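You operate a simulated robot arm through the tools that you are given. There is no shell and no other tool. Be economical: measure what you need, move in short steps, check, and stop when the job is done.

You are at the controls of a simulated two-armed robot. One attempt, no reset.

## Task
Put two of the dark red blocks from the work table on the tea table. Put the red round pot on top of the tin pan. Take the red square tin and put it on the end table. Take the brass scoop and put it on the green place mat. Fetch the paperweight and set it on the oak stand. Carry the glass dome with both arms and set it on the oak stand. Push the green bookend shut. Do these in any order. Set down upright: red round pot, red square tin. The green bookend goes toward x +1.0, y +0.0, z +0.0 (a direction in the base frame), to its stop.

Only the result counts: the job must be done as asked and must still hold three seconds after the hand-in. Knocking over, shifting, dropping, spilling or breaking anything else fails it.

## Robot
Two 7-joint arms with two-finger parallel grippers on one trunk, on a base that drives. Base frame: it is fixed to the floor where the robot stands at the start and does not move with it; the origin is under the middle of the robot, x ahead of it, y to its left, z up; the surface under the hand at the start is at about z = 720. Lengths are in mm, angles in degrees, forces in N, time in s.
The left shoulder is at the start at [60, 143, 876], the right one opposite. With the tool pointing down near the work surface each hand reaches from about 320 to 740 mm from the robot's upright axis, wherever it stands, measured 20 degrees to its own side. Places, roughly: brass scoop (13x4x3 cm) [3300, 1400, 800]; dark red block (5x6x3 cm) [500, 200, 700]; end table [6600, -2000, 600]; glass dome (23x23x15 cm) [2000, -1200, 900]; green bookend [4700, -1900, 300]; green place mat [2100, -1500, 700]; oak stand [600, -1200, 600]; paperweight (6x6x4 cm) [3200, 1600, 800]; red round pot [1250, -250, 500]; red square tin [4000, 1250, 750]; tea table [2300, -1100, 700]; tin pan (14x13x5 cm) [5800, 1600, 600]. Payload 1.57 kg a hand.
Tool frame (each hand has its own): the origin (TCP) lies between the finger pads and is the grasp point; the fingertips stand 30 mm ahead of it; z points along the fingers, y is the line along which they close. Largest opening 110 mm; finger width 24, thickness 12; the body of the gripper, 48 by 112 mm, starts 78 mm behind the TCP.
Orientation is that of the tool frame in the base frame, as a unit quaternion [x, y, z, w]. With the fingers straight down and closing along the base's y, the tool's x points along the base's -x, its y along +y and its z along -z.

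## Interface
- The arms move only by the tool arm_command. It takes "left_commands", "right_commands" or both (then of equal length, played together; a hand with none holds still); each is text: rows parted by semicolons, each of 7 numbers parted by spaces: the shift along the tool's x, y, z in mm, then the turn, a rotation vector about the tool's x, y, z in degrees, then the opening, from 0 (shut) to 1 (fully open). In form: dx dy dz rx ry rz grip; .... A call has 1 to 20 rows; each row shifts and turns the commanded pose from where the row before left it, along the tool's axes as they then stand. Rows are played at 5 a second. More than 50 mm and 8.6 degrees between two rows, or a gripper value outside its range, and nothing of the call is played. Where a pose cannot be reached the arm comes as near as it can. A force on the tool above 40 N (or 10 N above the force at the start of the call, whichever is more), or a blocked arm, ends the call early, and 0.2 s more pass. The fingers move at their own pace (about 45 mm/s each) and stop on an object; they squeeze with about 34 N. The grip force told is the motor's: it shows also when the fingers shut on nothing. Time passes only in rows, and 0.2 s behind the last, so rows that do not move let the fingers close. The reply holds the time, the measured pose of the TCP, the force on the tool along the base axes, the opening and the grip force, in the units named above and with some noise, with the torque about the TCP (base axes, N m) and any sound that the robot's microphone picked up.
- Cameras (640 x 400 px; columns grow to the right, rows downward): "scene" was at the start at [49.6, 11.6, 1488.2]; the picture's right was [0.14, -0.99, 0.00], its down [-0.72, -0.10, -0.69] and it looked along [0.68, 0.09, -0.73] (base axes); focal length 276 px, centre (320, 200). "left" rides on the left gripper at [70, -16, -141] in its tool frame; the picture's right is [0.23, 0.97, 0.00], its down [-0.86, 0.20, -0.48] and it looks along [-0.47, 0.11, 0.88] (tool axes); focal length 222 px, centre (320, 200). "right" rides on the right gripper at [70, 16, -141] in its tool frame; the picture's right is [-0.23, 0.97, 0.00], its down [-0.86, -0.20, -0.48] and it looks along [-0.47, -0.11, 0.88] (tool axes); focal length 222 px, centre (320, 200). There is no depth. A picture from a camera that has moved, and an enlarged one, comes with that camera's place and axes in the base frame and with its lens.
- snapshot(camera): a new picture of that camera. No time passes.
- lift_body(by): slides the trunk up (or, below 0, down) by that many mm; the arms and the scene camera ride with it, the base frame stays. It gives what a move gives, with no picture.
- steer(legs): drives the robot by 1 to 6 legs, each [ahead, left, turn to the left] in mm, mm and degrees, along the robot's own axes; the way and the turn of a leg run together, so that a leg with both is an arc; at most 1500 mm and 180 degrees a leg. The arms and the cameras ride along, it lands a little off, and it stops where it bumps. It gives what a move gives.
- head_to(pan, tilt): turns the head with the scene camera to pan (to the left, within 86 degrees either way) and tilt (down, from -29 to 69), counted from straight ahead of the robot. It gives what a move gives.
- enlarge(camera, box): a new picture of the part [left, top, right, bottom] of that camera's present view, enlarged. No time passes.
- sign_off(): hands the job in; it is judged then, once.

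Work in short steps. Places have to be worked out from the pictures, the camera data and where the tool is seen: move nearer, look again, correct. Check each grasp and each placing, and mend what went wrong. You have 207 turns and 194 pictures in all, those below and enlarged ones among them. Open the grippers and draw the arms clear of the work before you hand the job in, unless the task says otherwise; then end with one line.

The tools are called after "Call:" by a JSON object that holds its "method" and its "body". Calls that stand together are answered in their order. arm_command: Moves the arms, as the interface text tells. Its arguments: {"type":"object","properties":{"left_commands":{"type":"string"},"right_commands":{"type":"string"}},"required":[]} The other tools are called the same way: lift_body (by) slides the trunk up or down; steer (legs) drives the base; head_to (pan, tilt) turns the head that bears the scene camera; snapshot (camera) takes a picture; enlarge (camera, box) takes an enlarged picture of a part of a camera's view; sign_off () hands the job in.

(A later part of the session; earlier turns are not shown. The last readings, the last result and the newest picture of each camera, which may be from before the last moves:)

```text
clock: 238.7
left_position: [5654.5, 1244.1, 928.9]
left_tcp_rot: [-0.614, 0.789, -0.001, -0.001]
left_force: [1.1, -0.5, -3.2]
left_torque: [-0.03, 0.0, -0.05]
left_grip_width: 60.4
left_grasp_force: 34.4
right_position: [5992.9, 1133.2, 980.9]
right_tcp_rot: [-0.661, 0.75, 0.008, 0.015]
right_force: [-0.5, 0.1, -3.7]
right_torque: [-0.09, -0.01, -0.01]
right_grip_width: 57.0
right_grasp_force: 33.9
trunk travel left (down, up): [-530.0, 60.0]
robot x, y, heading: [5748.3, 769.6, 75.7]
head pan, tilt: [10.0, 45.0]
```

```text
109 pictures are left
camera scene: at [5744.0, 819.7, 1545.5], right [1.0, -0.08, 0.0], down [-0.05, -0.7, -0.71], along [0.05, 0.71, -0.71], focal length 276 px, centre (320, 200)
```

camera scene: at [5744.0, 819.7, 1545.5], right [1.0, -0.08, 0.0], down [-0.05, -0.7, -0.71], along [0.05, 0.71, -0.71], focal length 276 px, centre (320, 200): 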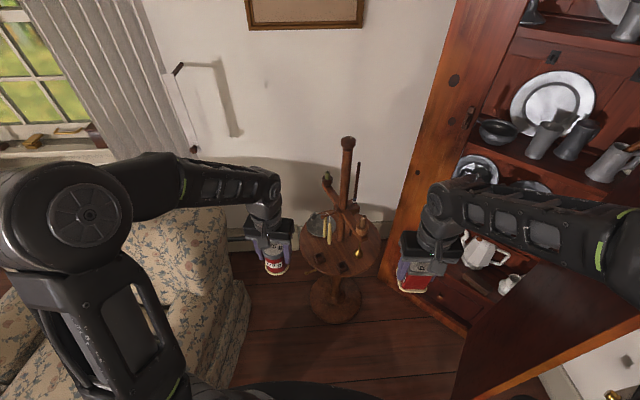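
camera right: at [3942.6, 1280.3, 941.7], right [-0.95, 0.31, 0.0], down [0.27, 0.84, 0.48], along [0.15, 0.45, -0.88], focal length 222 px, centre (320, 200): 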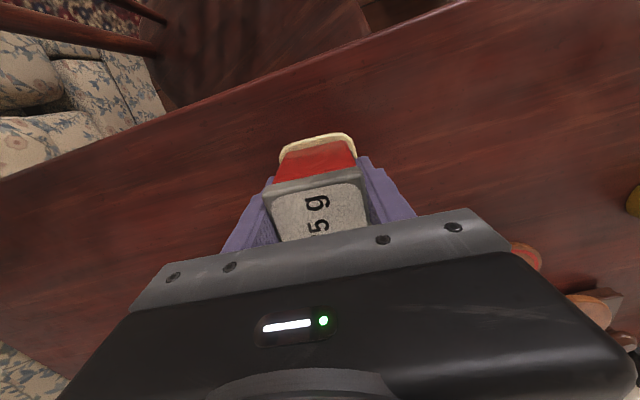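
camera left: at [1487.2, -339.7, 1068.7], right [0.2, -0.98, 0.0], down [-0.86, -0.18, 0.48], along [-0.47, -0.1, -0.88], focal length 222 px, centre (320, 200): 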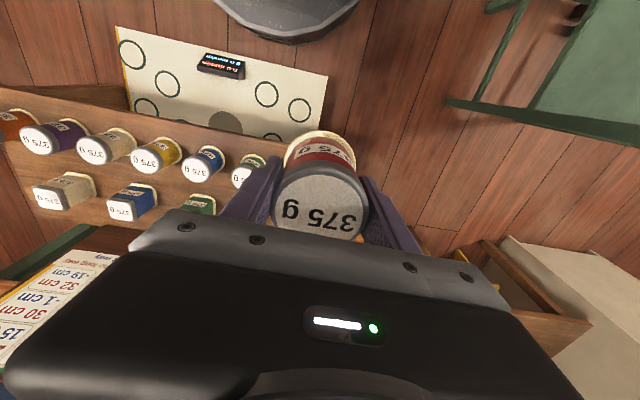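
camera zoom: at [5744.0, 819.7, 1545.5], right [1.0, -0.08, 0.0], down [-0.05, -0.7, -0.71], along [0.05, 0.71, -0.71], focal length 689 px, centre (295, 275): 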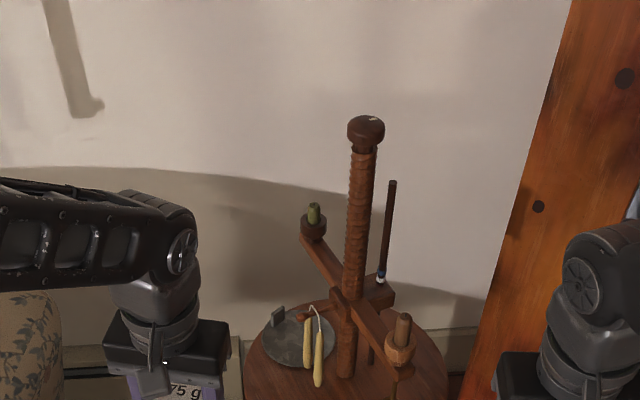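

Triangulation gives pan [5809,1582,613] and the crossbar at z≈770 only 50 mm beside it, so my low vertical grasp would be tight. I'll deliver the tin first and regrasp the pot there (higher and leaning), then return. I back out the way I came.

Call:
{"method": "steer", "body": {"legs": [[-330, 60, 0], [0, 0, -75], [-690, 0, 0], [-690, 0, 0]]}}

Call:
{"method": "head_to", "body": {"pan": -60, "tilt": 25}}

Call:
{"method": "snapshot", "body": {"camera": "scene"}}

```text
clock: 250.9
left_position: [4662.6, 657.8, 928.7]
left_tcp_rot: [-0.009, 1.0, 0.0, -0.001]
left_force: [0.1, -0.5, -2.9]
left_torque: [-0.01, -0.03, 0.0]
left_grip_width: 60.3
left_grasp_force: 34.4
right_position: [4643.9, 303.0, 981.7]
right_tcp_rot: [-0.07, 0.997, -0.002, 0.018]
right_force: [-0.8, -0.5, -3.5]
right_torque: [0.02, -0.02, -0.02]
right_grip_width: 56.9
right_grasp_force: 34.0
trunk travel left (down, up): [-530.0, 60.0]
robot x, y, heading: [4228.3, 446.9, 1.1]
head pan, tilt: [10.0, 45.0]
```

```text
clock: 252.4
left_position: [4663.0, 657.9, 927.3]
left_tcp_rot: [-0.01, 1.0, 0.0, -0.001]
left_force: [-0.2, 0.6, -3.4]
left_torque: [0.03, 0.03, -0.02]
left_grip_width: 60.4
left_grasp_force: 34.3
right_position: [4642.9, 303.3, 981.7]
right_tcp_rot: [-0.069, 0.997, -0.002, 0.018]
right_force: [-0.6, 0.5, -4.5]
right_torque: [-0.02, 0.02, 0.02]
right_grip_width: 56.8
right_grasp_force: 34.3
trunk travel left (down, up): [-530.0, 60.0]
robot x, y, heading: [4226.8, 443.6, 1.0]
head pan, tilt: [-60.0, 25.0]
```

```text
108 pictures are left
camera scene: at [4242.8, 366.5, 1576.0], right [-0.86, -0.51, 0.0], down [-0.22, 0.36, -0.91], along [0.47, -0.78, -0.42], focal length 276 px, centre (320, 200)
```

scene: 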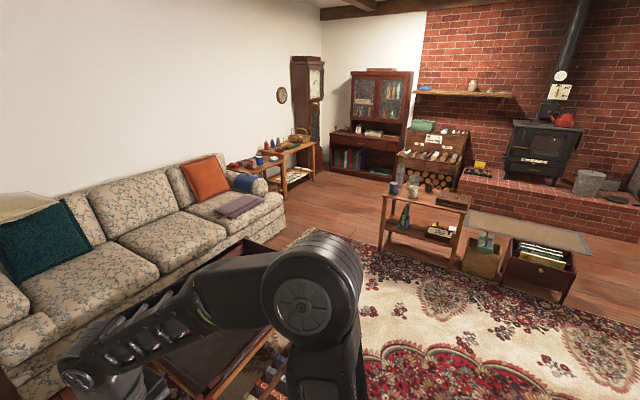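

The end table is beyond the sofa's far end; the green bookend is on the small shelf unit at x 4230–4990, y≈−1900. I drive down the rug to y≈−1350, turn to +x and look.

Call:
{"method": "steer", "body": {"legs": [[0, 0, -91], [900, 100, 0], [880, 0, 0], [0, 0, 90]]}}

Call:
{"method": "head_to", "body": {"pan": -15, "tilt": 25}}

Call:
{"method": "snapshot", "body": {"camera": "scene"}}

```text
clock: 269.0
left_position: [4758.2, -1133.1, 927.3]
left_tcp_rot: [0.005, 1.0, 0.0, 0.0]
left_force: [-0.4, -0.5, -3.2]
left_torque: [-0.01, 0.02, -0.02]
left_grip_width: 60.3
left_grasp_force: 34.1
right_position: [4729.1, -1487.1, 980.1]
right_tcp_rot: [-0.057, 0.998, -0.002, 0.017]
right_force: [0.0, -0.7, -3.8]
right_torque: [0.02, 0.03, 0.02]
right_grip_width: 56.7
right_grasp_force: 34.1
trunk travel left (down, up): [-530.0, 60.0]
robot x, y, heading: [4312.8, -1333.3, -0.5]
head pan, tilt: [-60.0, 25.0]
```

```text
clock: 270.2
left_position: [4757.6, -1133.4, 929.0]
left_tcp_rot: [0.005, 1.0, 0.0, -0.001]
left_force: [0.1, -0.6, -3.6]
left_torque: [-0.01, 0.01, 0.01]
left_grip_width: 60.5
left_grasp_force: 34.1
right_position: [4729.0, -1486.9, 980.9]
right_tcp_rot: [-0.056, 0.998, -0.002, 0.017]
right_force: [-0.1, -0.5, -4.3]
right_torque: [0.0, 0.07, -0.02]
right_grip_width: 57.0
right_grasp_force: 33.5
trunk travel left (down, up): [-530.0, 60.0]
robot x, y, heading: [4309.1, -1332.0, -0.7]
head pan, tilt: [-15.0, 25.0]
```

```text
107 pictures are left
camera scene: at [4373.1, -1357.0, 1576.0], right [-0.27, -0.96, 0.0], down [-0.41, 0.12, -0.91], along [0.87, -0.25, -0.42], focal length 276 px, centre (320, 200)
```

scene: 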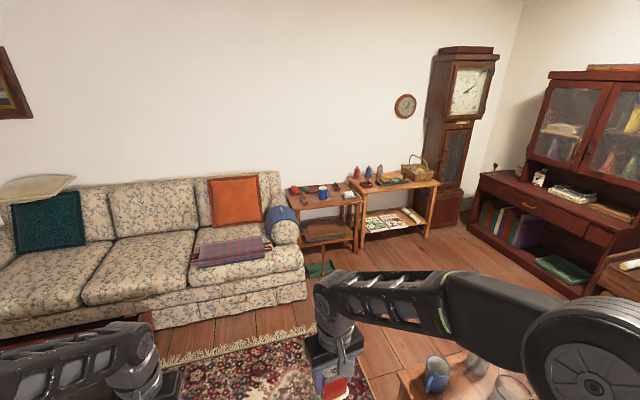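

Table A beside the sofa matches the end table's place. I zoom in on its top.

Call:
{"method": "enlarge", "body": {"camera": "scene", "box": [270, 160, 450, 280]}}

```text
3.33 times, centred on (360, 220) of scene
camera zoom: at [4373.1, -1357.0, 1576.0], right [-0.27, -0.96, 0.0], down [-0.41, 0.12, -0.91], along [0.87, -0.25, -0.42], focal length 919 px, centre (187, 133)
```

zoom: 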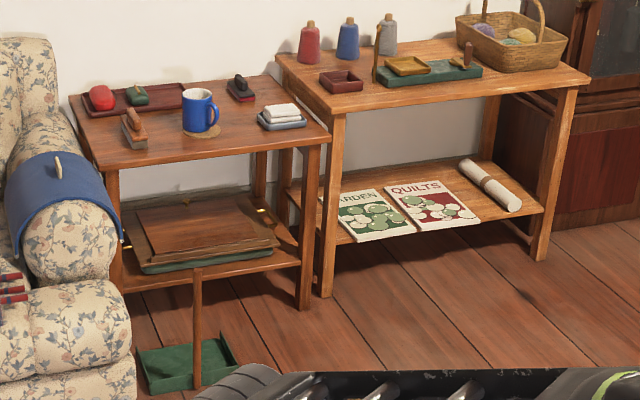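

The end table spans x 6225–6660, y −1690 to −2240, with a free front strip; a dustpan stands on the floor before it. I drive to about (5705,−2030).

Call:
{"method": "steer", "body": {"legs": [[950, 0, 0.7], [440, -695, 0]]}}

Call:
{"method": "head_to", "body": {"pan": 0, "tilt": 45}}

Call:
{"method": "snapshot", "body": {"camera": "scene"}}

```text
clock: 279.1
left_position: [6137.4, -1831.8, 928.6]
left_tcp_rot: [0.0, 1.0, 0.001, 0.0]
left_force: [-0.6, -0.3, -4.2]
left_torque: [0.04, 0.02, -0.05]
left_grip_width: 60.4
left_grasp_force: 34.1
right_position: [6114.2, -2186.4, 979.5]
right_tcp_rot: [-0.061, 0.998, -0.003, 0.018]
right_force: [0.6, 0.1, -3.6]
right_torque: [0.01, 0.06, 0.0]
right_grip_width: 56.6
right_grasp_force: 34.0
trunk travel left (down, up): [-530.0, 60.0]
robot x, y, heading: [5697.1, -2035.8, -0.4]
head pan, tilt: [-15.0, 25.0]
```

```text
clock: 279.9
left_position: [6137.9, -1832.5, 927.9]
left_tcp_rot: [0.0, 1.0, 0.0, -0.001]
left_force: [0.2, 0.7, -4.0]
left_torque: [0.04, 0.04, 0.0]
left_grip_width: 60.3
left_grasp_force: 34.0
right_position: [6112.9, -2186.4, 981.6]
right_tcp_rot: [-0.06, 0.998, -0.003, 0.017]
right_force: [0.2, 0.0, -3.7]
right_torque: [0.01, 0.0, 0.01]
right_grip_width: 56.8
right_grasp_force: 33.8
trunk travel left (down, up): [-530.0, 60.0]
robot x, y, heading: [5696.6, -2036.7, -0.2]
head pan, tilt: [0.0, 45.0]
```

```text
105 pictures are left
camera scene: at [5748.3, -2035.3, 1545.5], right [0.0, -1.0, 0.0], down [-0.71, 0.0, -0.71], along [0.71, 0.0, -0.71], focal length 276 px, centre (320, 200)
```

scene: 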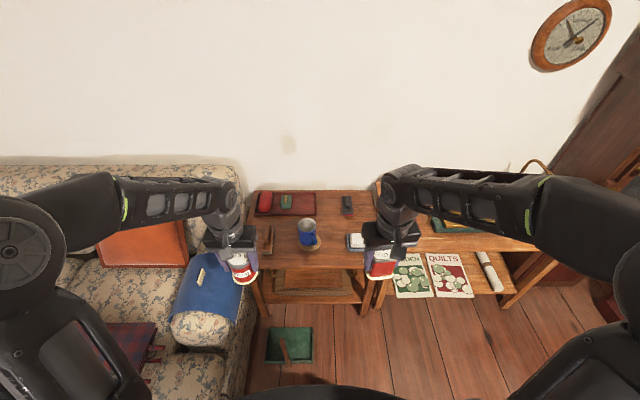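

Call:
{"method": "enlarge", "body": {"camera": "scene", "box": [230, 170, 420, 320]}}

Call:
{"method": "snapshot", "body": {"camera": "left"}}

Call:
{"method": "snapshot", "body": {"camera": "right"}}

```text
2.67 times, centred on (325, 245) of scene
camera zoom: at [5748.3, -2035.3, 1545.5], right [0.0, -1.0, 0.0], down [-0.71, 0.0, -0.71], along [0.71, 0.0, -0.71], focal length 735 px, centre (307, 80)
```

zoom: 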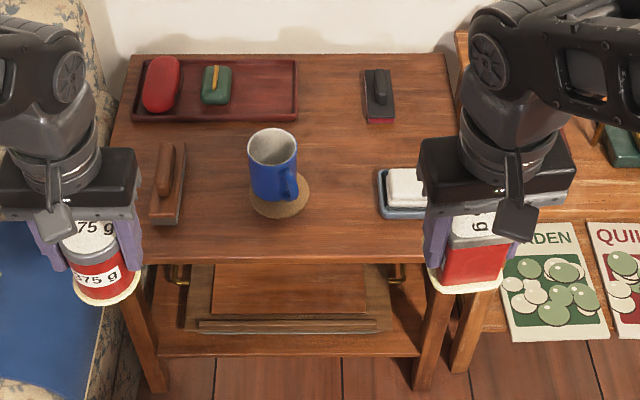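

```text
103 pictures are left
camera left: at [6069.2, -1847.4, 1068.7], right [-0.23, 0.97, 0.0], down [0.86, 0.2, 0.48], along [0.46, 0.11, -0.88], focal length 222 px, centre (320, 200)
```

left: 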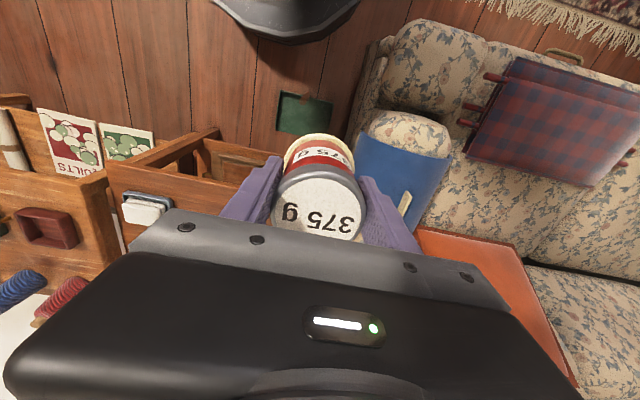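

```text
102 pictures are left
camera right: at [6038.5, -2177.2, 1118.3], right [0.11, 0.99, 0.0], down [0.86, -0.09, 0.51], along [0.51, -0.05, -0.86], focal length 222 px, centre (320, 200)
```

right: 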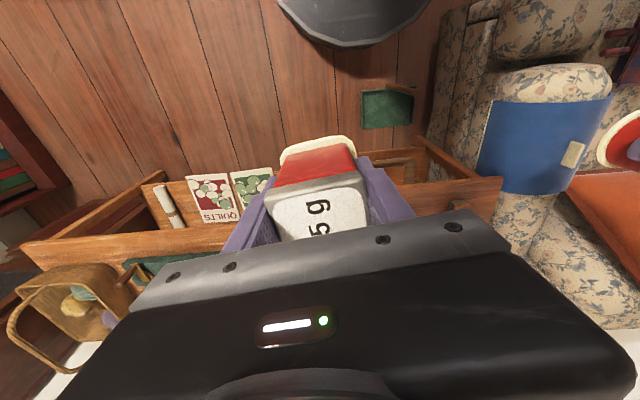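

The table top is at z≈560–600 with x 6350–6800. A free spot for the tin is about [6400,−2100]. I drive 60 mm closer, lower the trunk 150 and move the right hand over the spot, levelling its 2° tilt.

Call:
{"method": "steer", "body": {"legs": [[60, 0, 0]]}}

Call:
{"method": "lift_body", "body": {"by": -150}}

Call:
{"method": "arm_command", "body": {"right_commands": "-38 14 0 0 2.1 0 0; -38 14 0 0 0 0 0; -38 14 0 0 0 0 0; -38 14 0 0 0 0 0; -38 10 20 0 0 0 0; -32 0 40 0 0 0 0; 0 0 40 0 0 0 0; 0 0 0 0 0 0 0"}}

Call:
{"method": "snapshot", "body": {"camera": "right"}}

Call:
{"method": "enlarge", "body": {"camera": "scene", "box": [230, 170, 420, 320]}}

```text
clock: 280.9
left_position: [6198.2, -1831.8, 927.5]
left_tcp_rot: [0.0, 1.0, 0.0, -0.002]
left_force: [-0.1, 0.9, -4.1]
left_torque: [0.03, 0.04, -0.02]
left_grip_width: 60.5
left_grasp_force: 33.8
right_position: [6172.8, -2186.3, 980.0]
right_tcp_rot: [-0.061, 0.998, -0.003, 0.017]
right_force: [0.6, 0.5, -4.0]
right_torque: [0.01, 0.11, 0.04]
right_grip_width: 56.9
right_grasp_force: 34.6
trunk travel left (down, up): [-530.0, 60.0]
robot x, y, heading: [5753.2, -2035.5, -0.2]
head pan, tilt: [0.0, 45.0]
```

```text
clock: 282.6
left_position: [6196.2, -1832.7, 778.0]
left_tcp_rot: [0.0, 1.0, 0.0, -0.001]
left_force: [0.6, 0.2, -3.5]
left_torque: [-0.02, 0.01, -0.03]
left_grip_width: 60.4
left_grasp_force: 34.0
right_position: [6171.9, -2184.9, 831.2]
right_tcp_rot: [-0.06, 0.998, -0.002, 0.018]
right_force: [0.3, 0.9, -2.6]
right_torque: [0.01, 0.01, 0.01]
right_grip_width: 56.8
right_grasp_force: 34.3
trunk travel left (down, up): [-380.0, 210.0]
robot x, y, heading: [5754.2, -2036.5, -0.1]
head pan, tilt: [0.0, 45.0]
```

```text
refused: row 6 steps farther than a row can; nothing moved
```

```text
101 pictures are left
camera right: at [6097.7, -2177.1, 968.4], right [0.11, 0.99, 0.0], down [0.86, -0.09, 0.51], along [0.51, -0.05, -0.86], focal length 222 px, centre (320, 200)
```

right: 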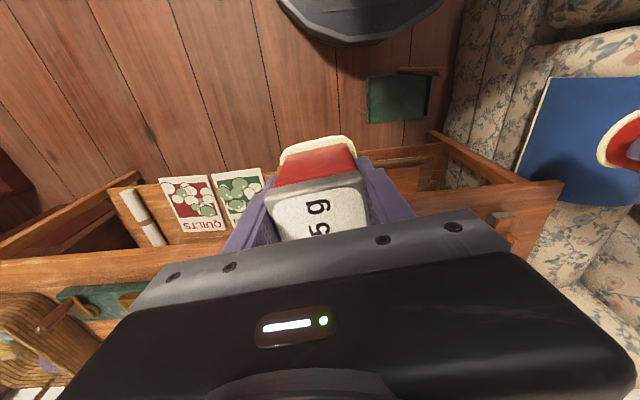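

```text
2.67 times, centred on (325, 245) of scene
camera zoom: at [5807.3, -2035.4, 1395.5], right [0.0, -1.0, 0.0], down [-0.71, 0.0, -0.71], along [0.71, 0.0, -0.71], focal length 735 px, centre (307, 80)
```

zoom: 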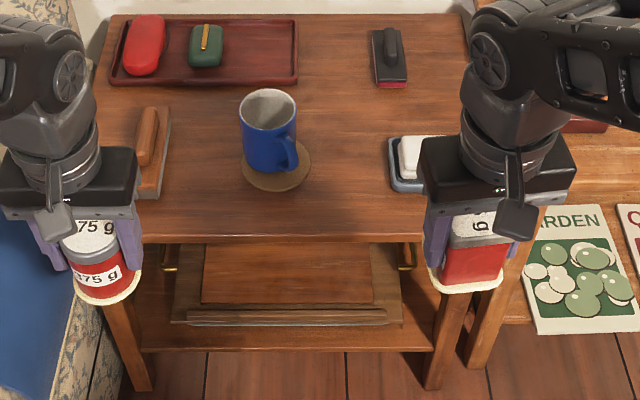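

I resend with smaller rows.

Call:
{"method": "arm_command", "body": {"right_commands": "0 0 0 0 2.1 0 0; 0 0 0 0 0 7 0; -38 16 0 0 0 0 0; -38 16 0 0 0 0 0; -38 16 0 0 0 0 0; -38 16 0 0 0 0 0; -38 16 0 0 0 0 0; -33 15 0 0 0 0 0; 0 0 40 0 0 0 0; 0 0 40 0 0 0 0; 0 0 25 0 0 0 0; 0 0 0 0 0 0 0"}}

Call:
{"method": "snapshot", "body": {"camera": "right"}}

Call:
{"method": "enlarge", "body": {"camera": "scene", "box": [230, 170, 420, 320]}}

```text
clock: 285.2
left_position: [6196.9, -1832.5, 778.6]
left_tcp_rot: [0.0, 1.0, 0.0, 0.0]
left_force: [-0.4, -0.1, -4.2]
left_torque: [0.01, -0.02, 0.02]
left_grip_width: 60.3
left_grasp_force: 33.5
right_position: [6395.4, -2092.1, 723.9]
right_tcp_rot: [0.0, 1.0, -0.004, -0.001]
right_force: [0.3, 0.3, -3.4]
right_torque: [0.02, 0.02, -0.01]
right_grip_width: 56.9
right_grasp_force: 33.7
trunk travel left (down, up): [-380.0, 210.0]
robot x, y, heading: [5756.5, -2034.9, -0.4]
head pan, tilt: [0.0, 45.0]
```

```text
99 pictures are left
camera right: at [6327.8, -2073.9, 864.2], right [0.23, 0.97, -0.01], down [0.86, -0.2, 0.48], along [0.47, -0.12, -0.88], focal length 222 px, centre (320, 200)
```

right: 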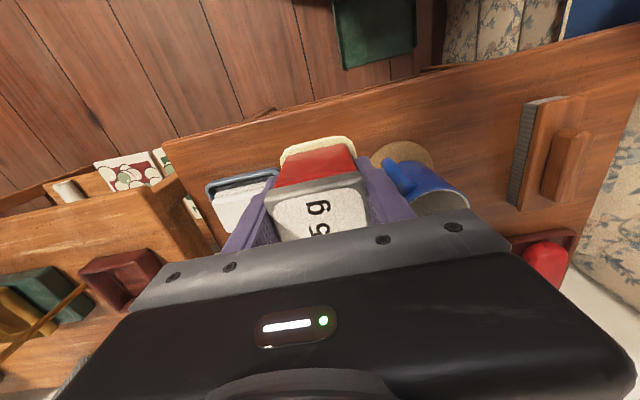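

```text
2.67 times, centred on (325, 245) of scene
camera zoom: at [5807.6, -2035.3, 1395.4], right [0.0, -1.0, 0.0], down [-0.71, 0.0, -0.71], along [0.71, 0.0, -0.71], focal length 735 px, centre (307, 80)
```

zoom: 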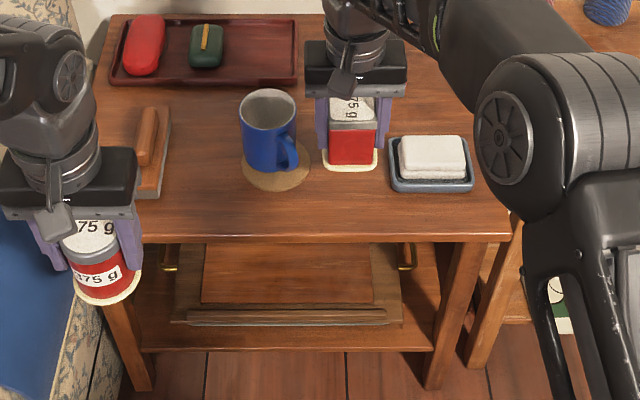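

The tin hangs over a clear spot between mug and napkins. I lower 85 mm, then feel for contact.

Call:
{"method": "arm_command", "body": {"right_commands": "0 0 40 0 0 0 0; 0 0 30 0 0 0 0; 0 0 15 0 0 0 0; 0 0 0 0 0 0 0"}}

Call:
{"method": "snapshot", "body": {"camera": "right"}}

Call:
{"method": "enlarge", "body": {"camera": "scene", "box": [230, 170, 420, 320]}}

```text
clock: 286.2
left_position: [6197.1, -1831.1, 777.2]
left_tcp_rot: [-0.001, 1.0, 0.0, -0.001]
left_force: [-0.4, -0.6, -3.6]
left_torque: [-0.01, 0.06, 0.01]
left_grip_width: 60.4
left_grasp_force: 34.4
right_position: [6395.3, -2092.0, 640.4]
right_tcp_rot: [-0.001, 1.0, -0.003, -0.001]
right_force: [-0.1, -0.6, -3.5]
right_torque: [0.04, 0.03, -0.04]
right_grip_width: 57.0
right_grasp_force: 33.9
trunk travel left (down, up): [-380.0, 210.0]
robot x, y, heading: [5756.4, -2035.7, -0.4]
head pan, tilt: [0.0, 45.0]
```

```text
97 pictures are left
camera right: at [6327.4, -2074.1, 780.1], right [0.23, 0.97, -0.01], down [0.86, -0.2, 0.48], along [0.46, -0.12, -0.88], focal length 222 px, centre (320, 200)
```

right: 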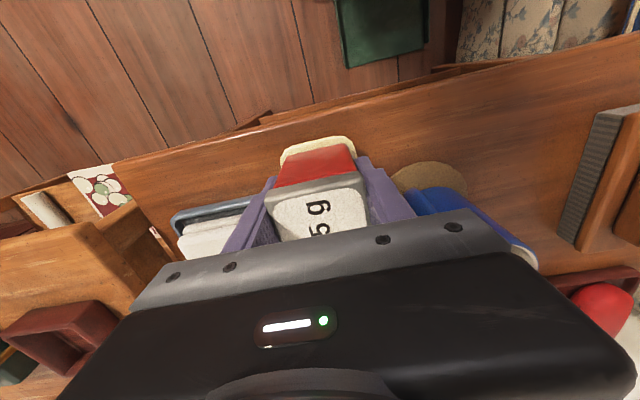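

```text
2.67 times, centred on (325, 245) of scene
camera zoom: at [5807.7, -2035.3, 1395.4], right [0.0, -1.0, 0.0], down [-0.71, 0.0, -0.71], along [0.71, 0.0, -0.71], focal length 735 px, centre (307, 80)
```

zoom: 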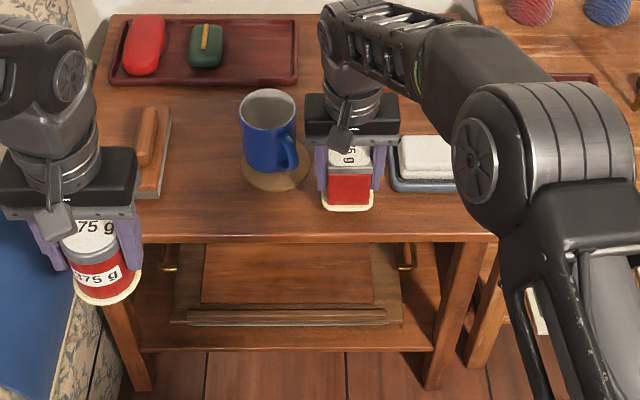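

Call:
{"method": "arm_command", "body": {"right_commands": "0 0 5 0 0 0 0; 0 0 4 0 0 0 0; 0 0 0 0 0 0 0"}}

```text
clock: 287.0
left_position: [6197.1, -1832.0, 778.8]
left_tcp_rot: [0.0, 1.0, 0.001, -0.001]
left_force: [-0.4, 1.0, -3.8]
left_torque: [-0.01, 0.02, 0.03]
left_grip_width: 60.5
left_grasp_force: 34.1
right_position: [6394.5, -2092.1, 631.0]
right_tcp_rot: [0.001, 1.0, -0.003, -0.001]
right_force: [0.5, -0.4, -3.4]
right_torque: [0.02, 0.02, 0.01]
right_grip_width: 56.7
right_grasp_force: 34.0
trunk travel left (down, up): [-380.0, 210.0]
robot x, y, heading: [5758.8, -2031.9, -0.4]
head pan, tilt: [0.0, 45.0]
```

No contact yet; I continue in small steps.

Call:
{"method": "arm_command", "body": {"right_commands": "0 0 4 0 0 0 0; 0 0 3 0 0 0 0; 0 0 0 0 0 0 0"}}

```text
clock: 287.8
left_position: [6198.0, -1832.1, 778.9]
left_tcp_rot: [0.0, 1.0, 0.0, -0.001]
left_force: [0.2, 0.2, -4.3]
left_torque: [0.02, 0.04, -0.01]
left_grip_width: 60.1
left_grasp_force: 34.2
right_position: [6395.9, -2092.7, 623.4]
right_tcp_rot: [0.0, 1.0, -0.003, -0.001]
right_force: [-0.4, -0.7, -2.8]
right_torque: [0.03, 0.01, 0.01]
right_grip_width: 57.1
right_grasp_force: 34.1
trunk travel left (down, up): [-380.0, 210.0]
robot x, y, heading: [5755.0, -2035.2, -0.3]
head pan, tilt: [0.0, 45.0]
```

Call:
{"method": "arm_command", "body": {"right_commands": "0 0 4 0 0 0 0; 0 0 3 0 0 0 0; 0 0 0 0 0 0 0"}}

Call:
{"method": "enlarge", "body": {"camera": "scene", "box": [290, 200, 380, 270]}}

```text
clock: 288.6
left_position: [6197.2, -1831.6, 777.6]
left_tcp_rot: [0.0, 1.0, -0.001, -0.001]
left_force: [0.8, 0.6, -4.6]
left_torque: [0.0, 0.0, 0.0]
left_grip_width: 60.0
left_grasp_force: 33.9
right_position: [6394.9, -2091.9, 616.0]
right_tcp_rot: [-0.001, 1.0, -0.004, -0.002]
right_force: [0.1, -0.2, -3.2]
right_torque: [-0.01, 0.03, 0.03]
right_grip_width: 57.0
right_grasp_force: 34.1
trunk travel left (down, up): [-380.0, 210.0]
robot x, y, heading: [5760.3, -2035.5, -0.3]
head pan, tilt: [0.0, 45.0]
```

```text
5.71 times, centred on (335, 235) of scene
camera zoom: at [5807.6, -2035.3, 1395.4], right [0.0, -1.0, 0.0], down [-0.71, 0.0, -0.71], along [0.71, 0.0, -0.71], focal length 1575 px, centre (234, 0)
```

zoom: 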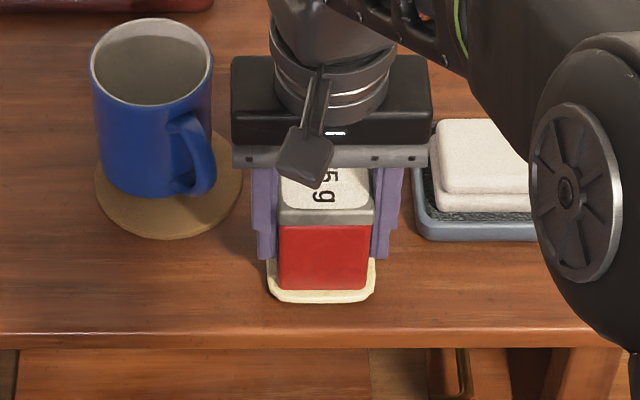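

Call:
{"method": "arm_command", "body": {"right_commands": "0 0 4 0 0 0 0; 0 0 0 0 0 0 0"}}

Call:
{"method": "arm_command", "body": {"right_commands": "0 0 3 0 0 0 0; 0 0 0 0 0 0 0"}}

```text
clock: 289.2
left_position: [6198.0, -1832.0, 777.4]
left_tcp_rot: [0.0, 1.0, 0.0, -0.002]
left_force: [-0.2, 0.5, -3.5]
left_torque: [0.02, 0.04, 0.03]
left_grip_width: 60.6
left_grasp_force: 34.4
right_position: [6394.7, -2092.5, 612.0]
right_tcp_rot: [0.0, 1.0, -0.004, 0.0]
right_force: [0.1, -0.3, -3.7]
right_torque: [-0.02, 0.03, 0.03]
right_grip_width: 56.6
right_grasp_force: 33.4
trunk travel left (down, up): [-380.0, 210.0]
robot x, y, heading: [5753.3, -2037.6, -0.2]
head pan, tilt: [0.0, 45.0]
```

```text
clock: 289.8
left_position: [6196.4, -1830.5, 778.4]
left_tcp_rot: [0.0, 1.0, 0.0, -0.001]
left_force: [0.1, 1.4, -3.4]
left_torque: [0.02, 0.02, -0.03]
left_grip_width: 60.2
left_grasp_force: 34.0
right_position: [6395.5, -2092.7, 611.9]
right_tcp_rot: [0.0, 1.0, -0.004, 0.001]
right_force: [-2.8, -1.3, 7.9]
right_torque: [0.26, -0.02, 0.1]
right_grip_width: 56.8
right_grasp_force: 34.1
trunk travel left (down, up): [-380.0, 210.0]
robot x, y, heading: [5754.2, -2037.9, -0.3]
head pan, tilt: [0.0, 45.0]
```

Contact (8 N). I open modestly, rise and check the tin.

Call:
{"method": "arm_command", "body": {"right_commands": "0 0 0 0 0 0 0.65; 0 0 0 0 0 0 0.65; 0 0 0 0 0 0 0.65; 0 0 -20 0 0 0 0.65; 0 0 -40 0 0 0 0.65; 0 0 -45 0 0 0 0.65; 0 0 -45 0 0 0 0.65; 0 0 -45 0 0 0 1; 30 -20 0 0 0 0 1; 30 -20 0 0 0 0 1; 30 -20 0 0 0 0 1; 30 -20 0 0 0 0 1; 30 -20 0 0 0 0 1; 30 -20 0 0 0 0 1"}}

Call:
{"method": "enlarge", "body": {"camera": "scene", "box": [230, 170, 420, 320]}}

```text
clock: 292.8
left_position: [6196.2, -1832.0, 778.6]
left_tcp_rot: [0.0, 1.0, 0.0, -0.001]
left_force: [0.3, 0.0, -3.7]
left_torque: [-0.04, -0.04, -0.03]
left_grip_width: 60.4
left_grasp_force: 34.2
right_position: [6213.2, -2210.7, 805.3]
right_tcp_rot: [0.0, 1.0, -0.004, 0.0]
right_force: [-0.1, -0.2, -0.5]
right_torque: [-0.02, 0.0, -0.02]
right_grip_width: 110.0
right_grasp_force: 0.0
trunk travel left (down, up): [-380.0, 210.0]
robot x, y, heading: [5753.4, -2034.8, -0.2]
head pan, tilt: [0.0, 45.0]
```

```text
2.67 times, centred on (325, 245) of scene
camera zoom: at [5806.8, -2035.5, 1395.4], right [0.0, -1.0, 0.0], down [-0.71, 0.0, -0.71], along [0.71, 0.0, -0.71], focal length 735 px, centre (307, 80)
```

zoom: 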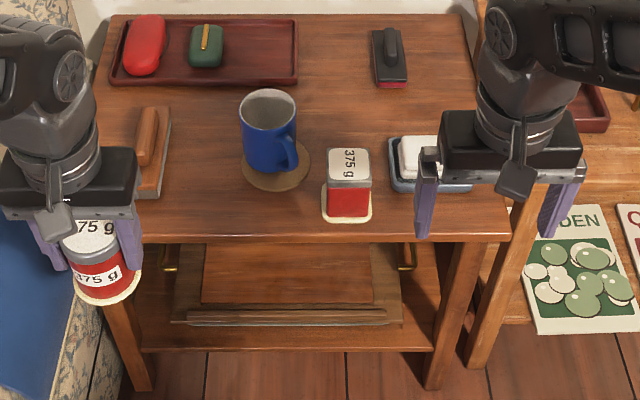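

The tin stands upright on the end table. Now I set the pot down on the free front-left spot [6388,−1900] to regrasp it higher with a lean.

Call:
{"method": "arm_command", "body": {"left_commands": "-39 -14 0 0 0 0 0; -39 -14 0 0 0 0 0; -39 -14 0 0 0 0 0; -39 -14 0 0 0 0 0; -36 -12 0 0 0 0 0; 0 0 40 0 0 0 0; 0 0 40 0 0 0 0; 0 0 40 0 0 0 0; 0 0 20 0 0 0 0; 0 0 0 0 0 0 0"}}

Call:
{"method": "snapshot", "body": {"camera": "left"}}

Call:
{"method": "enlarge", "body": {"camera": "scene", "box": [230, 170, 420, 320]}}

```text
clock: 295.0
left_position: [6388.8, -1900.0, 637.9]
left_tcp_rot: [0.0, 1.0, -0.001, -0.001]
left_force: [0.3, -0.2, -3.3]
left_torque: [0.03, 0.02, -0.02]
left_grip_width: 60.4
left_grasp_force: 34.1
right_position: [6214.1, -2211.2, 804.8]
right_tcp_rot: [0.0, 1.0, -0.004, 0.0]
right_force: [-0.2, -0.3, -0.3]
right_torque: [-0.04, 0.02, -0.03]
right_grip_width: 109.9
right_grasp_force: 0.1
trunk travel left (down, up): [-380.0, 210.0]
robot x, y, heading: [5756.6, -2036.8, -0.4]
head pan, tilt: [0.0, 45.0]
```

```text
93 pictures are left
camera left: at [6319.8, -1915.7, 778.2], right [-0.23, 0.97, 0.0], down [0.86, 0.2, 0.48], along [0.46, 0.11, -0.88], focal length 222 px, centre (320, 200)
```

left: 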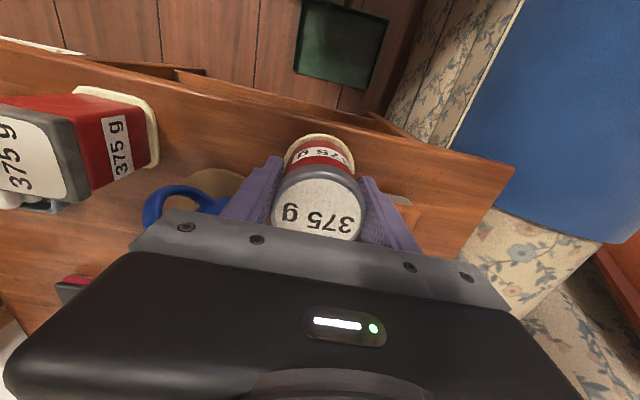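

```text
2.67 times, centred on (325, 245) of scene
camera zoom: at [5807.4, -2035.4, 1395.4], right [0.0, -1.0, 0.0], down [-0.71, 0.0, -0.71], along [0.71, 0.0, -0.71], focal length 735 px, centre (307, 80)
```

zoom: 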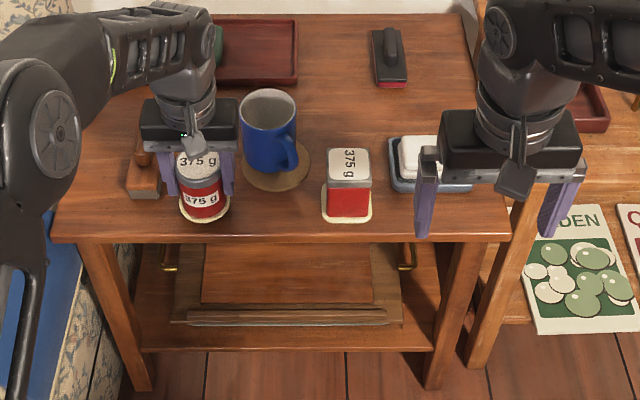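

Call:
{"method": "arm_command", "body": {"left_commands": "0 0 10 0 0 0 0; 0 0 8 0 0 0 0; 0 0 4 0 0 0 0; 0 0 0 0 0 0 0"}}

Call:
{"method": "arm_command", "body": {"left_commands": "0 0 3 0 0 0 0; 0 0 0 0 0 0 0"}}

```text
clock: 296.0
left_position: [6388.9, -1900.6, 620.9]
left_tcp_rot: [0.0, 1.0, 0.0, 0.003]
left_force: [-3.2, 1.9, 29.9]
left_torque: [0.41, 0.05, 0.06]
left_grip_width: 60.6
left_grasp_force: 33.9
right_position: [6212.8, -2210.7, 806.6]
right_tcp_rot: [0.0, 1.0, -0.004, 0.001]
right_force: [0.1, 0.7, -1.2]
right_torque: [0.0, 0.02, -0.01]
right_grip_width: 110.2
right_grasp_force: 0.0
trunk travel left (down, up): [-380.0, 210.0]
robot x, y, heading: [5756.0, -2036.2, -0.4]
head pan, tilt: [0.0, 45.0]
```

```text
clock: 296.6
left_position: [6388.5, -1900.4, 615.5]
left_tcp_rot: [0.0, 1.0, -0.001, 0.003]
left_force: [3.8, 1.7, 27.3]
left_torque: [-0.29, -0.52, -0.04]
left_grip_width: 60.3
left_grasp_force: 34.5
right_position: [6214.4, -2212.2, 806.7]
right_tcp_rot: [0.0, 1.0, -0.004, 0.001]
right_force: [-0.8, 0.4, 0.9]
right_torque: [0.0, 0.06, 0.02]
right_grip_width: 110.2
right_grasp_force: 0.0
trunk travel left (down, up): [-380.0, 210.0]
robot x, y, heading: [5757.5, -2034.7, -0.3]
head pan, tilt: [0.0, 45.0]
```

Contact at TCP≈621. I ease up 4 mm, open to 0.68, rise and look.

Call:
{"method": "arm_command", "body": {"left_commands": "0 0 -4 0 0 0 0; 0 0 0 0 0 0 0; 0 0 0 0 0 0 0.68; 0 0 0 0 0 0 0.68; 0 0 0 0 0 0 0.68; 0 0 -30 0 0 0 0.68; 0 0 -40 0 0 0 0.68; 0 0 -40 0 0 0 0.68; 0 0 0 0 0 0 0.68"}}

Call:
{"method": "snapshot", "body": {"camera": "left"}}

Call:
{"method": "enlarge", "body": {"camera": "scene", "box": [230, 170, 420, 320]}}

```text
clock: 298.6
left_position: [6386.8, -1900.2, 727.9]
left_tcp_rot: [0.0, 1.0, 0.0, -0.001]
left_force: [-0.1, 0.0, -0.4]
left_torque: [-0.01, -0.02, -0.04]
left_grip_width: 74.6
left_grasp_force: 0.0
right_position: [6215.8, -2210.5, 803.9]
right_tcp_rot: [0.0, 1.0, -0.003, 0.0]
right_force: [1.0, -0.4, -0.7]
right_torque: [-0.01, -0.02, -0.03]
right_grip_width: 109.9
right_grasp_force: 0.1
trunk travel left (down, up): [-380.0, 210.0]
robot x, y, heading: [5756.4, -2035.9, -0.3]
head pan, tilt: [0.0, 45.0]
```

```text
91 pictures are left
camera left: at [6319.1, -1915.3, 868.5], right [-0.23, 0.97, 0.0], down [0.86, 0.2, 0.48], along [0.46, 0.11, -0.88], focal length 222 px, centre (320, 200)
```

left: 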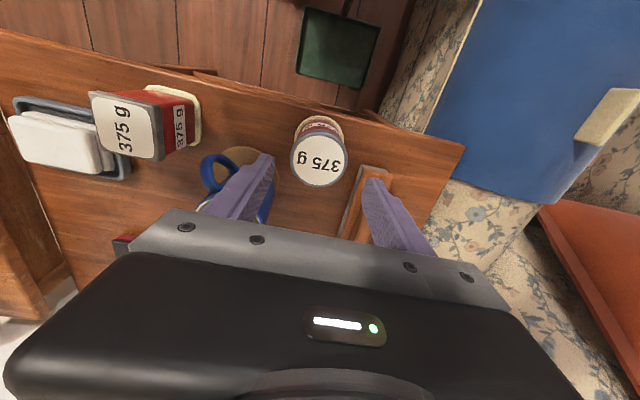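

```text
2.67 times, centred on (325, 245) of scene
camera zoom: at [5807.0, -2035.4, 1395.4], right [0.0, -1.0, 0.0], down [-0.71, 0.0, -0.71], along [0.71, 0.0, -0.71], focal length 735 px, centre (307, 80)
```

zoom: 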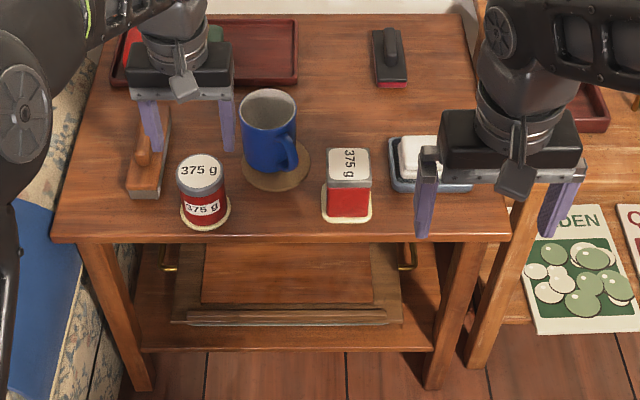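

The pot stands well (lid z≈648). I tilt the left hand 35° about its closing axis and come down to grasp it near the top.

Call:
{"method": "arm_command", "body": {"left_commands": "0 0 0 0 -7 0 0.7; 0 0 0 0 -7 0 0.7; 0 0 0 0 -7 0 0.7; 0 0 0 0 -7 0 0.7; 0 0 0 0 -7 0 0.7; 17.2 0 24.6 0 0 0 0.7; 17.2 0 24.6 0 0 0 0.7; 0 0 0 0 0 0 0.7"}}

Call:
{"method": "snapshot", "body": {"camera": "left"}}

Call:
{"method": "enlarge", "body": {"camera": "scene", "box": [230, 170, 420, 320]}}

```text
clock: 300.4
left_position: [6390.1, -1900.6, 667.6]
left_tcp_rot: [0.0, 0.954, 0.0, 0.3]
left_force: [0.1, -0.8, 0.5]
left_torque: [0.01, 0.01, 0.0]
left_grip_width: 77.1
left_grasp_force: 0.1
right_position: [6215.1, -2210.5, 805.3]
right_tcp_rot: [0.0, 1.0, -0.003, -0.001]
right_force: [0.6, -0.9, -0.2]
right_torque: [-0.03, 0.01, 0.02]
right_grip_width: 109.9
right_grasp_force: 0.0
trunk travel left (down, up): [-380.0, 210.0]
robot x, y, heading: [5758.9, -2035.4, -0.4]
head pan, tilt: [0.0, 45.0]
```

```text
89 pictures are left
camera left: at [6251.7, -1915.5, 741.9], right [-0.19, 0.97, -0.13], down [0.43, 0.2, 0.88], along [0.89, 0.11, -0.45], focal length 222 px, centre (320, 200)
```

left: 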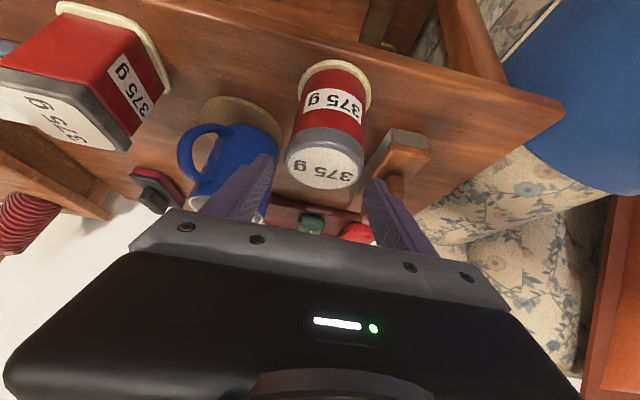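

```text
2.67 times, centred on (325, 245) of scene
camera zoom: at [5807.0, -2035.5, 1395.5], right [0.0, -1.0, 0.0], down [-0.71, 0.0, -0.71], along [0.71, 0.0, -0.71], focal length 735 px, centre (307, 80)
```

zoom: 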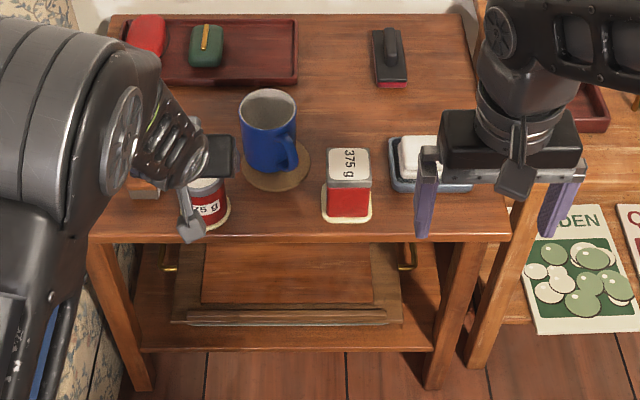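

Well centred. I narrow slightly, descend 31 mm and close.

Call:
{"method": "arm_command", "body": {"left_commands": "0 1.5 0 0 0 0 0.65; 8.8 0 12.6 0 0 0 0.65; 8.8 0 12.6 0 0 0 0.65; 0 0 0 0 0 0 0; 0 0 0 0 0 0 0; 0 0 0 0 0 0 0; 0 0 0 0 0 0 0"}}

Call:
{"method": "snapshot", "body": {"camera": "left"}}

```text
clock: 302.0
left_position: [6389.0, -1898.0, 635.4]
left_tcp_rot: [0.001, 0.954, -0.001, 0.3]
left_force: [0.9, -0.6, -0.1]
left_torque: [-0.12, -0.08, 0.01]
left_grip_width: 60.3
left_grasp_force: 33.7
right_position: [6215.9, -2209.5, 805.9]
right_tcp_rot: [-0.001, 1.0, -0.004, 0.001]
right_force: [-1.5, 0.1, -0.2]
right_torque: [0.01, 0.02, 0.0]
right_grip_width: 110.3
right_grasp_force: 0.1
trunk travel left (down, up): [-380.0, 210.0]
robot x, y, heading: [5758.1, -2037.2, -0.1]
head pan, tilt: [0.0, 45.0]
```

```text
87 pictures are left
camera left: at [6251.5, -1913.3, 711.1], right [-0.19, 0.97, -0.13], down [0.43, 0.2, 0.88], along [0.88, 0.11, -0.45], focal length 222 px, centre (320, 200)
```

left: 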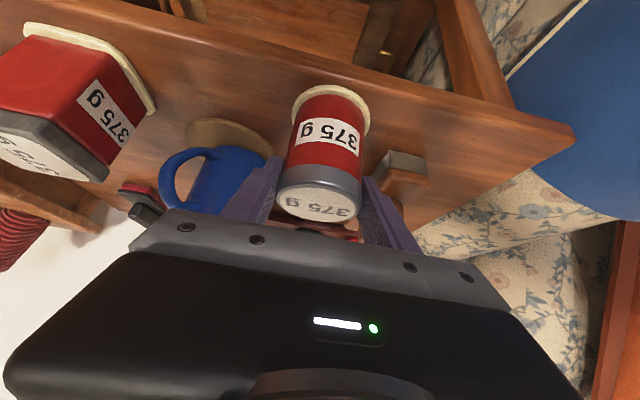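

The pot is re-held high with the lean. I lift it, raise the trunk, retract and back away from the end table, then look at the bookend's shelf.

Call:
{"method": "arm_command", "body": {"left_commands": "-11 0 -16 0 0 0 0; -22 0 -32 0 0 0 0; -22 0 -32 0 0 0 0; -22 0 -32 0 0 0 0; -22 0 -32 0 0 0 0; 30 0 -21 0 0 0 0; 30 0 -21 0 0 0 0; 30 0 -21 0 0 0 0; 30 0 -21 0 0 0 0; 30 0 -21 0 0 0 0; 0 0 0 0 0 0 0"}}

Call:
{"method": "lift_body", "body": {"by": 130}}

Call:
{"method": "steer", "body": {"legs": [[-550, 250, 0], [0, 300, -90]]}}

Call:
{"method": "head_to", "body": {"pan": -40, "tilt": 40}}

Call:
{"method": "snapshot", "body": {"camera": "scene"}}

```text
clock: 304.4
left_position: [6204.4, -1898.1, 810.8]
left_tcp_rot: [-0.001, 0.954, 0.0, 0.299]
left_force: [0.7, -0.2, -3.1]
left_torque: [0.02, 0.0, 0.0]
left_grip_width: 60.4
left_grasp_force: 33.6
right_position: [6213.9, -2211.5, 804.2]
right_tcp_rot: [0.0, 1.0, -0.003, 0.001]
right_force: [0.2, 0.4, -0.9]
right_torque: [0.0, -0.01, 0.05]
right_grip_width: 110.0
right_grasp_force: 0.0
trunk travel left (down, up): [-380.0, 210.0]
robot x, y, heading: [5755.9, -2035.9, 0.1]
head pan, tilt: [0.0, 45.0]
```

```text
clock: 306.0
left_position: [6204.5, -1898.4, 940.8]
left_tcp_rot: [0.001, 0.954, 0.0, 0.3]
left_force: [0.1, 0.2, -3.6]
left_torque: [0.0, 0.0, 0.01]
left_grip_width: 60.1
left_grasp_force: 34.0
right_position: [6215.3, -2210.5, 934.4]
right_tcp_rot: [0.0, 1.0, -0.003, 0.0]
right_force: [0.2, -0.1, -0.2]
right_torque: [0.01, 0.01, -0.01]
right_grip_width: 110.1
right_grasp_force: 0.0
trunk travel left (down, up): [-510.0, 80.0]
robot x, y, heading: [5754.5, -2037.8, -0.4]
head pan, tilt: [0.0, 45.0]
```

```text
clock: 313.2
left_position: [5537.7, -2042.9, 940.4]
left_tcp_rot: [0.671, 0.678, -0.211, 0.213]
left_force: [0.1, -0.7, -4.2]
left_torque: [0.04, 0.01, -0.02]
left_grip_width: 60.5
left_grasp_force: 34.0
right_position: [5223.7, -2057.1, 935.5]
right_tcp_rot: [0.704, 0.711, -0.003, -0.003]
right_force: [-0.2, -0.1, 0.5]
right_torque: [0.02, -0.03, 0.01]
right_grip_width: 110.0
right_grasp_force: 0.0
trunk travel left (down, up): [-510.0, 80.0]
robot x, y, heading: [5389.8, -1597.0, -89.5]
head pan, tilt: [0.0, 45.0]
cut short: leg 2
```

```text
clock: 314.3
left_position: [5537.2, -2043.4, 941.6]
left_tcp_rot: [0.671, 0.678, -0.212, 0.213]
left_force: [0.8, -0.9, -3.6]
left_torque: [-0.02, 0.01, 0.01]
left_grip_width: 60.4
left_grasp_force: 33.7
right_position: [5224.2, -2057.9, 934.0]
right_tcp_rot: [0.703, 0.711, -0.002, -0.003]
right_force: [0.4, -0.6, 0.3]
right_torque: [-0.03, 0.0, 0.01]
right_grip_width: 110.1
right_grasp_force: 0.2
trunk travel left (down, up): [-510.0, 80.0]
robot x, y, heading: [5395.0, -1596.3, -89.4]
head pan, tilt: [-40.0, 40.0]
```

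```text
86 pictures are left
camera scene: at [5340.6, -1631.6, 1532.7], right [-0.77, 0.64, 0.0], down [0.41, 0.5, -0.77], along [-0.49, -0.59, -0.64], focal length 276 px, centre (320, 200)
```

scene: 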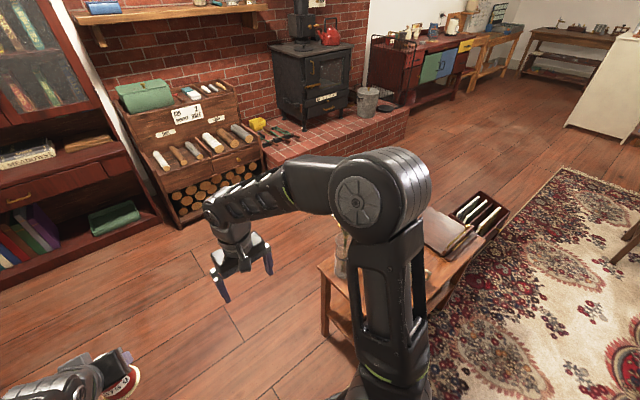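

The shelf unit is to my right. I move in front of it to about (4700,−1250), facing −y, and look.

Call:
{"method": "steer", "body": {"legs": [[-330, -250, 0], [0, -420, -0.5]]}}

Call:
{"method": "head_to", "body": {"pan": 0, "tilt": 50}}

Call:
{"method": "snapshot", "body": {"camera": "scene"}}

```text
clock: 319.1
left_position: [4858.6, -1716.9, 941.2]
left_tcp_rot: [0.675, 0.674, -0.212, 0.213]
left_force: [-1.1, 0.0, -3.8]
left_torque: [-0.02, -0.03, 0.01]
left_grip_width: 60.5
left_grasp_force: 33.3
right_position: [4546.8, -1727.1, 935.7]
right_tcp_rot: [0.708, 0.706, -0.003, -0.002]
right_force: [1.0, 0.5, 0.0]
right_torque: [0.01, -0.04, 0.02]
right_grip_width: 110.1
right_grasp_force: 0.1
trunk travel left (down, up): [-510.0, 80.0]
robot x, y, heading: [4724.5, -1270.9, -90.2]
head pan, tilt: [-40.0, 40.0]
```

```text
clock: 320.1
left_position: [4861.4, -1717.1, 941.8]
left_tcp_rot: [0.675, 0.674, -0.212, 0.212]
left_force: [-0.1, 0.0, -3.9]
left_torque: [-0.04, -0.01, 0.01]
left_grip_width: 60.0
left_grasp_force: 34.2
right_position: [4547.7, -1728.1, 934.1]
right_tcp_rot: [0.708, 0.707, -0.002, -0.002]
right_force: [0.3, 0.0, 0.7]
right_torque: [-0.01, -0.02, 0.02]
right_grip_width: 110.2
right_grasp_force: 0.0
trunk travel left (down, up): [-510.0, 80.0]
robot x, y, heading: [4722.3, -1270.0, -90.2]
head pan, tilt: [0.0, 50.0]
```

```text
85 pictures are left
camera scene: at [4722.9, -1315.5, 1518.5], right [-1.0, 0.01, 0.0], down [0.0, 0.77, -0.64], along [0.0, -0.64, -0.77], focal length 276 px, centre (320, 200)
```

scene: 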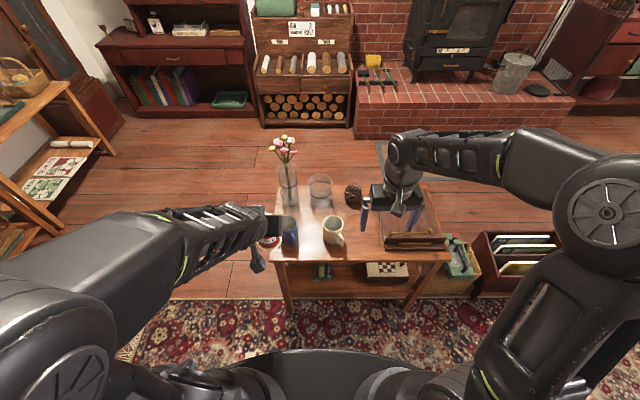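

Call:
{"method": "enlarge", "body": {"camera": "scene", "box": [260, 230, 460, 330]}}

```text
3.20 times, centred on (360, 280) of scene
camera zoom: at [4722.9, -1315.5, 1518.5], right [-1.0, 0.01, 0.0], down [0.0, 0.77, -0.64], along [0.0, -0.64, -0.77], focal length 882 px, centre (192, -56)
```

zoom: 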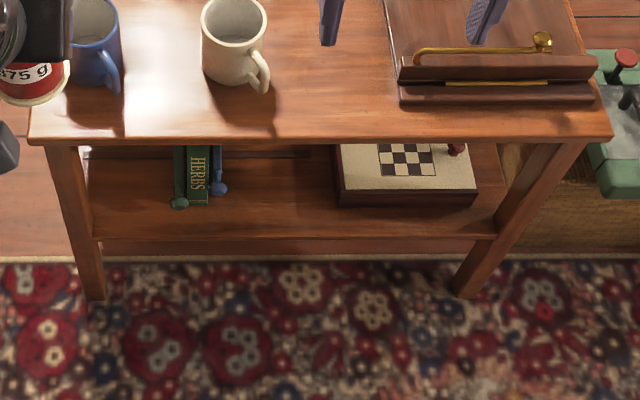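

The lower shelf holds a green "HERBS" book between a green and a blue bookend. I raise and pull back the left hand, then lower the trunk 430 mm for a flatter look.

Call:
{"method": "arm_command", "body": {"left_commands": "30 0 -21 0 0 0 0; 30 0 -21 0 0 0 0; -22 0 -32 0 0 0 0; -22 0 -32 0 0 0 0; -22 0 -32 0 0 0 0; 0 0 0 0 0 0 0", "right_commands": "30 0 0 0 0 0 0.3; 30 0 0 0 0 0 0; 0 0 0 0 0 0 0; 0 0 0 0 0 0 0; 0 0 0 0 0 0 0; 0 0 0 0 0 0 0"}}

Call:
{"method": "lift_body", "body": {"by": -430}}

Call:
{"method": "head_to", "body": {"pan": 0, "tilt": 45}}

Call:
{"method": "snapshot", "body": {"camera": "scene"}}

Call:
{"method": "enlarge", "body": {"camera": "scene", "box": [240, 200, 400, 320]}}

```text
clock: 321.5
left_position: [4846.4, -1689.7, 1077.3]
left_tcp_rot: [0.675, 0.674, -0.212, 0.212]
left_force: [-0.8, -0.3, -5.2]
left_torque: [0.01, 0.02, -0.02]
left_grip_width: 60.1
left_grasp_force: 34.1
left hand out of reach, approached as far as the arm can: row 1, 2
right_position: [4547.6, -1668.4, 935.3]
right_tcp_rot: [0.708, 0.706, -0.002, -0.002]
right_force: [0.2, -0.1, -0.5]
right_torque: [-0.05, 0.04, -0.01]
right_grip_width: 0.1
right_grasp_force: 7.1
trunk travel left (down, up): [-510.0, 80.0]
robot x, y, heading: [4720.2, -1270.0, -90.4]
head pan, tilt: [0.0, 50.0]
```

```text
refused: -430 is not a number from -400 to 400
```

```text
clock: 322.2
left_position: [4845.7, -1690.1, 1077.4]
left_tcp_rot: [0.675, 0.674, -0.213, 0.212]
left_force: [0.3, -0.7, -3.2]
left_torque: [0.03, 0.03, -0.03]
left_grip_width: 60.1
left_grasp_force: 34.0
right_position: [4546.8, -1669.2, 936.5]
right_tcp_rot: [0.708, 0.706, -0.003, -0.003]
right_force: [-0.6, -1.3, -0.4]
right_torque: [0.02, -0.04, 0.0]
right_grip_width: 0.0
right_grasp_force: 21.4
trunk travel left (down, up): [-510.0, 80.0]
robot x, y, heading: [4723.0, -1267.6, -90.2]
head pan, tilt: [0.0, 45.0]
```

```text
83 pictures are left
camera scene: at [4722.9, -1319.7, 1525.4], right [-1.0, 0.0, 0.0], down [0.0, 0.71, -0.71], along [0.0, -0.71, -0.71], focal length 276 px, centre (320, 200)
```

scene: 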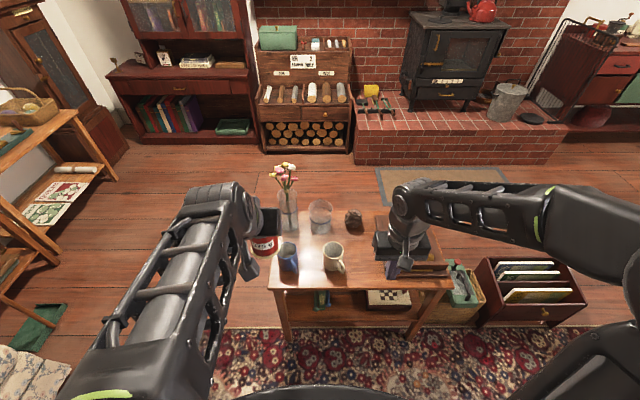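

```text
3.33 times, centred on (320, 260) of scene
camera zoom: at [4722.9, -1319.7, 1525.4], right [-1.0, 0.0, 0.0], down [0.0, 0.71, -0.71], along [0.0, -0.71, -0.71], focal length 919 px, centre (320, 0)
```

zoom: 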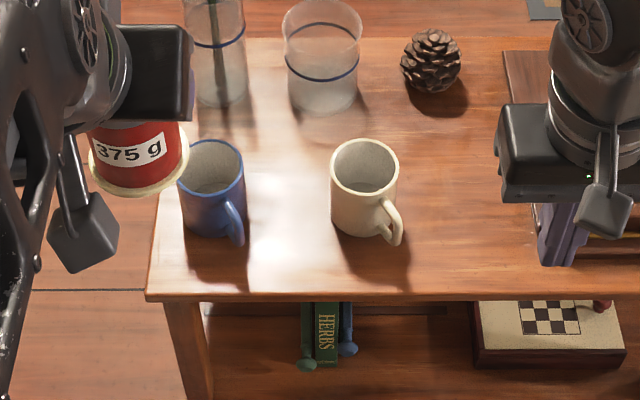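

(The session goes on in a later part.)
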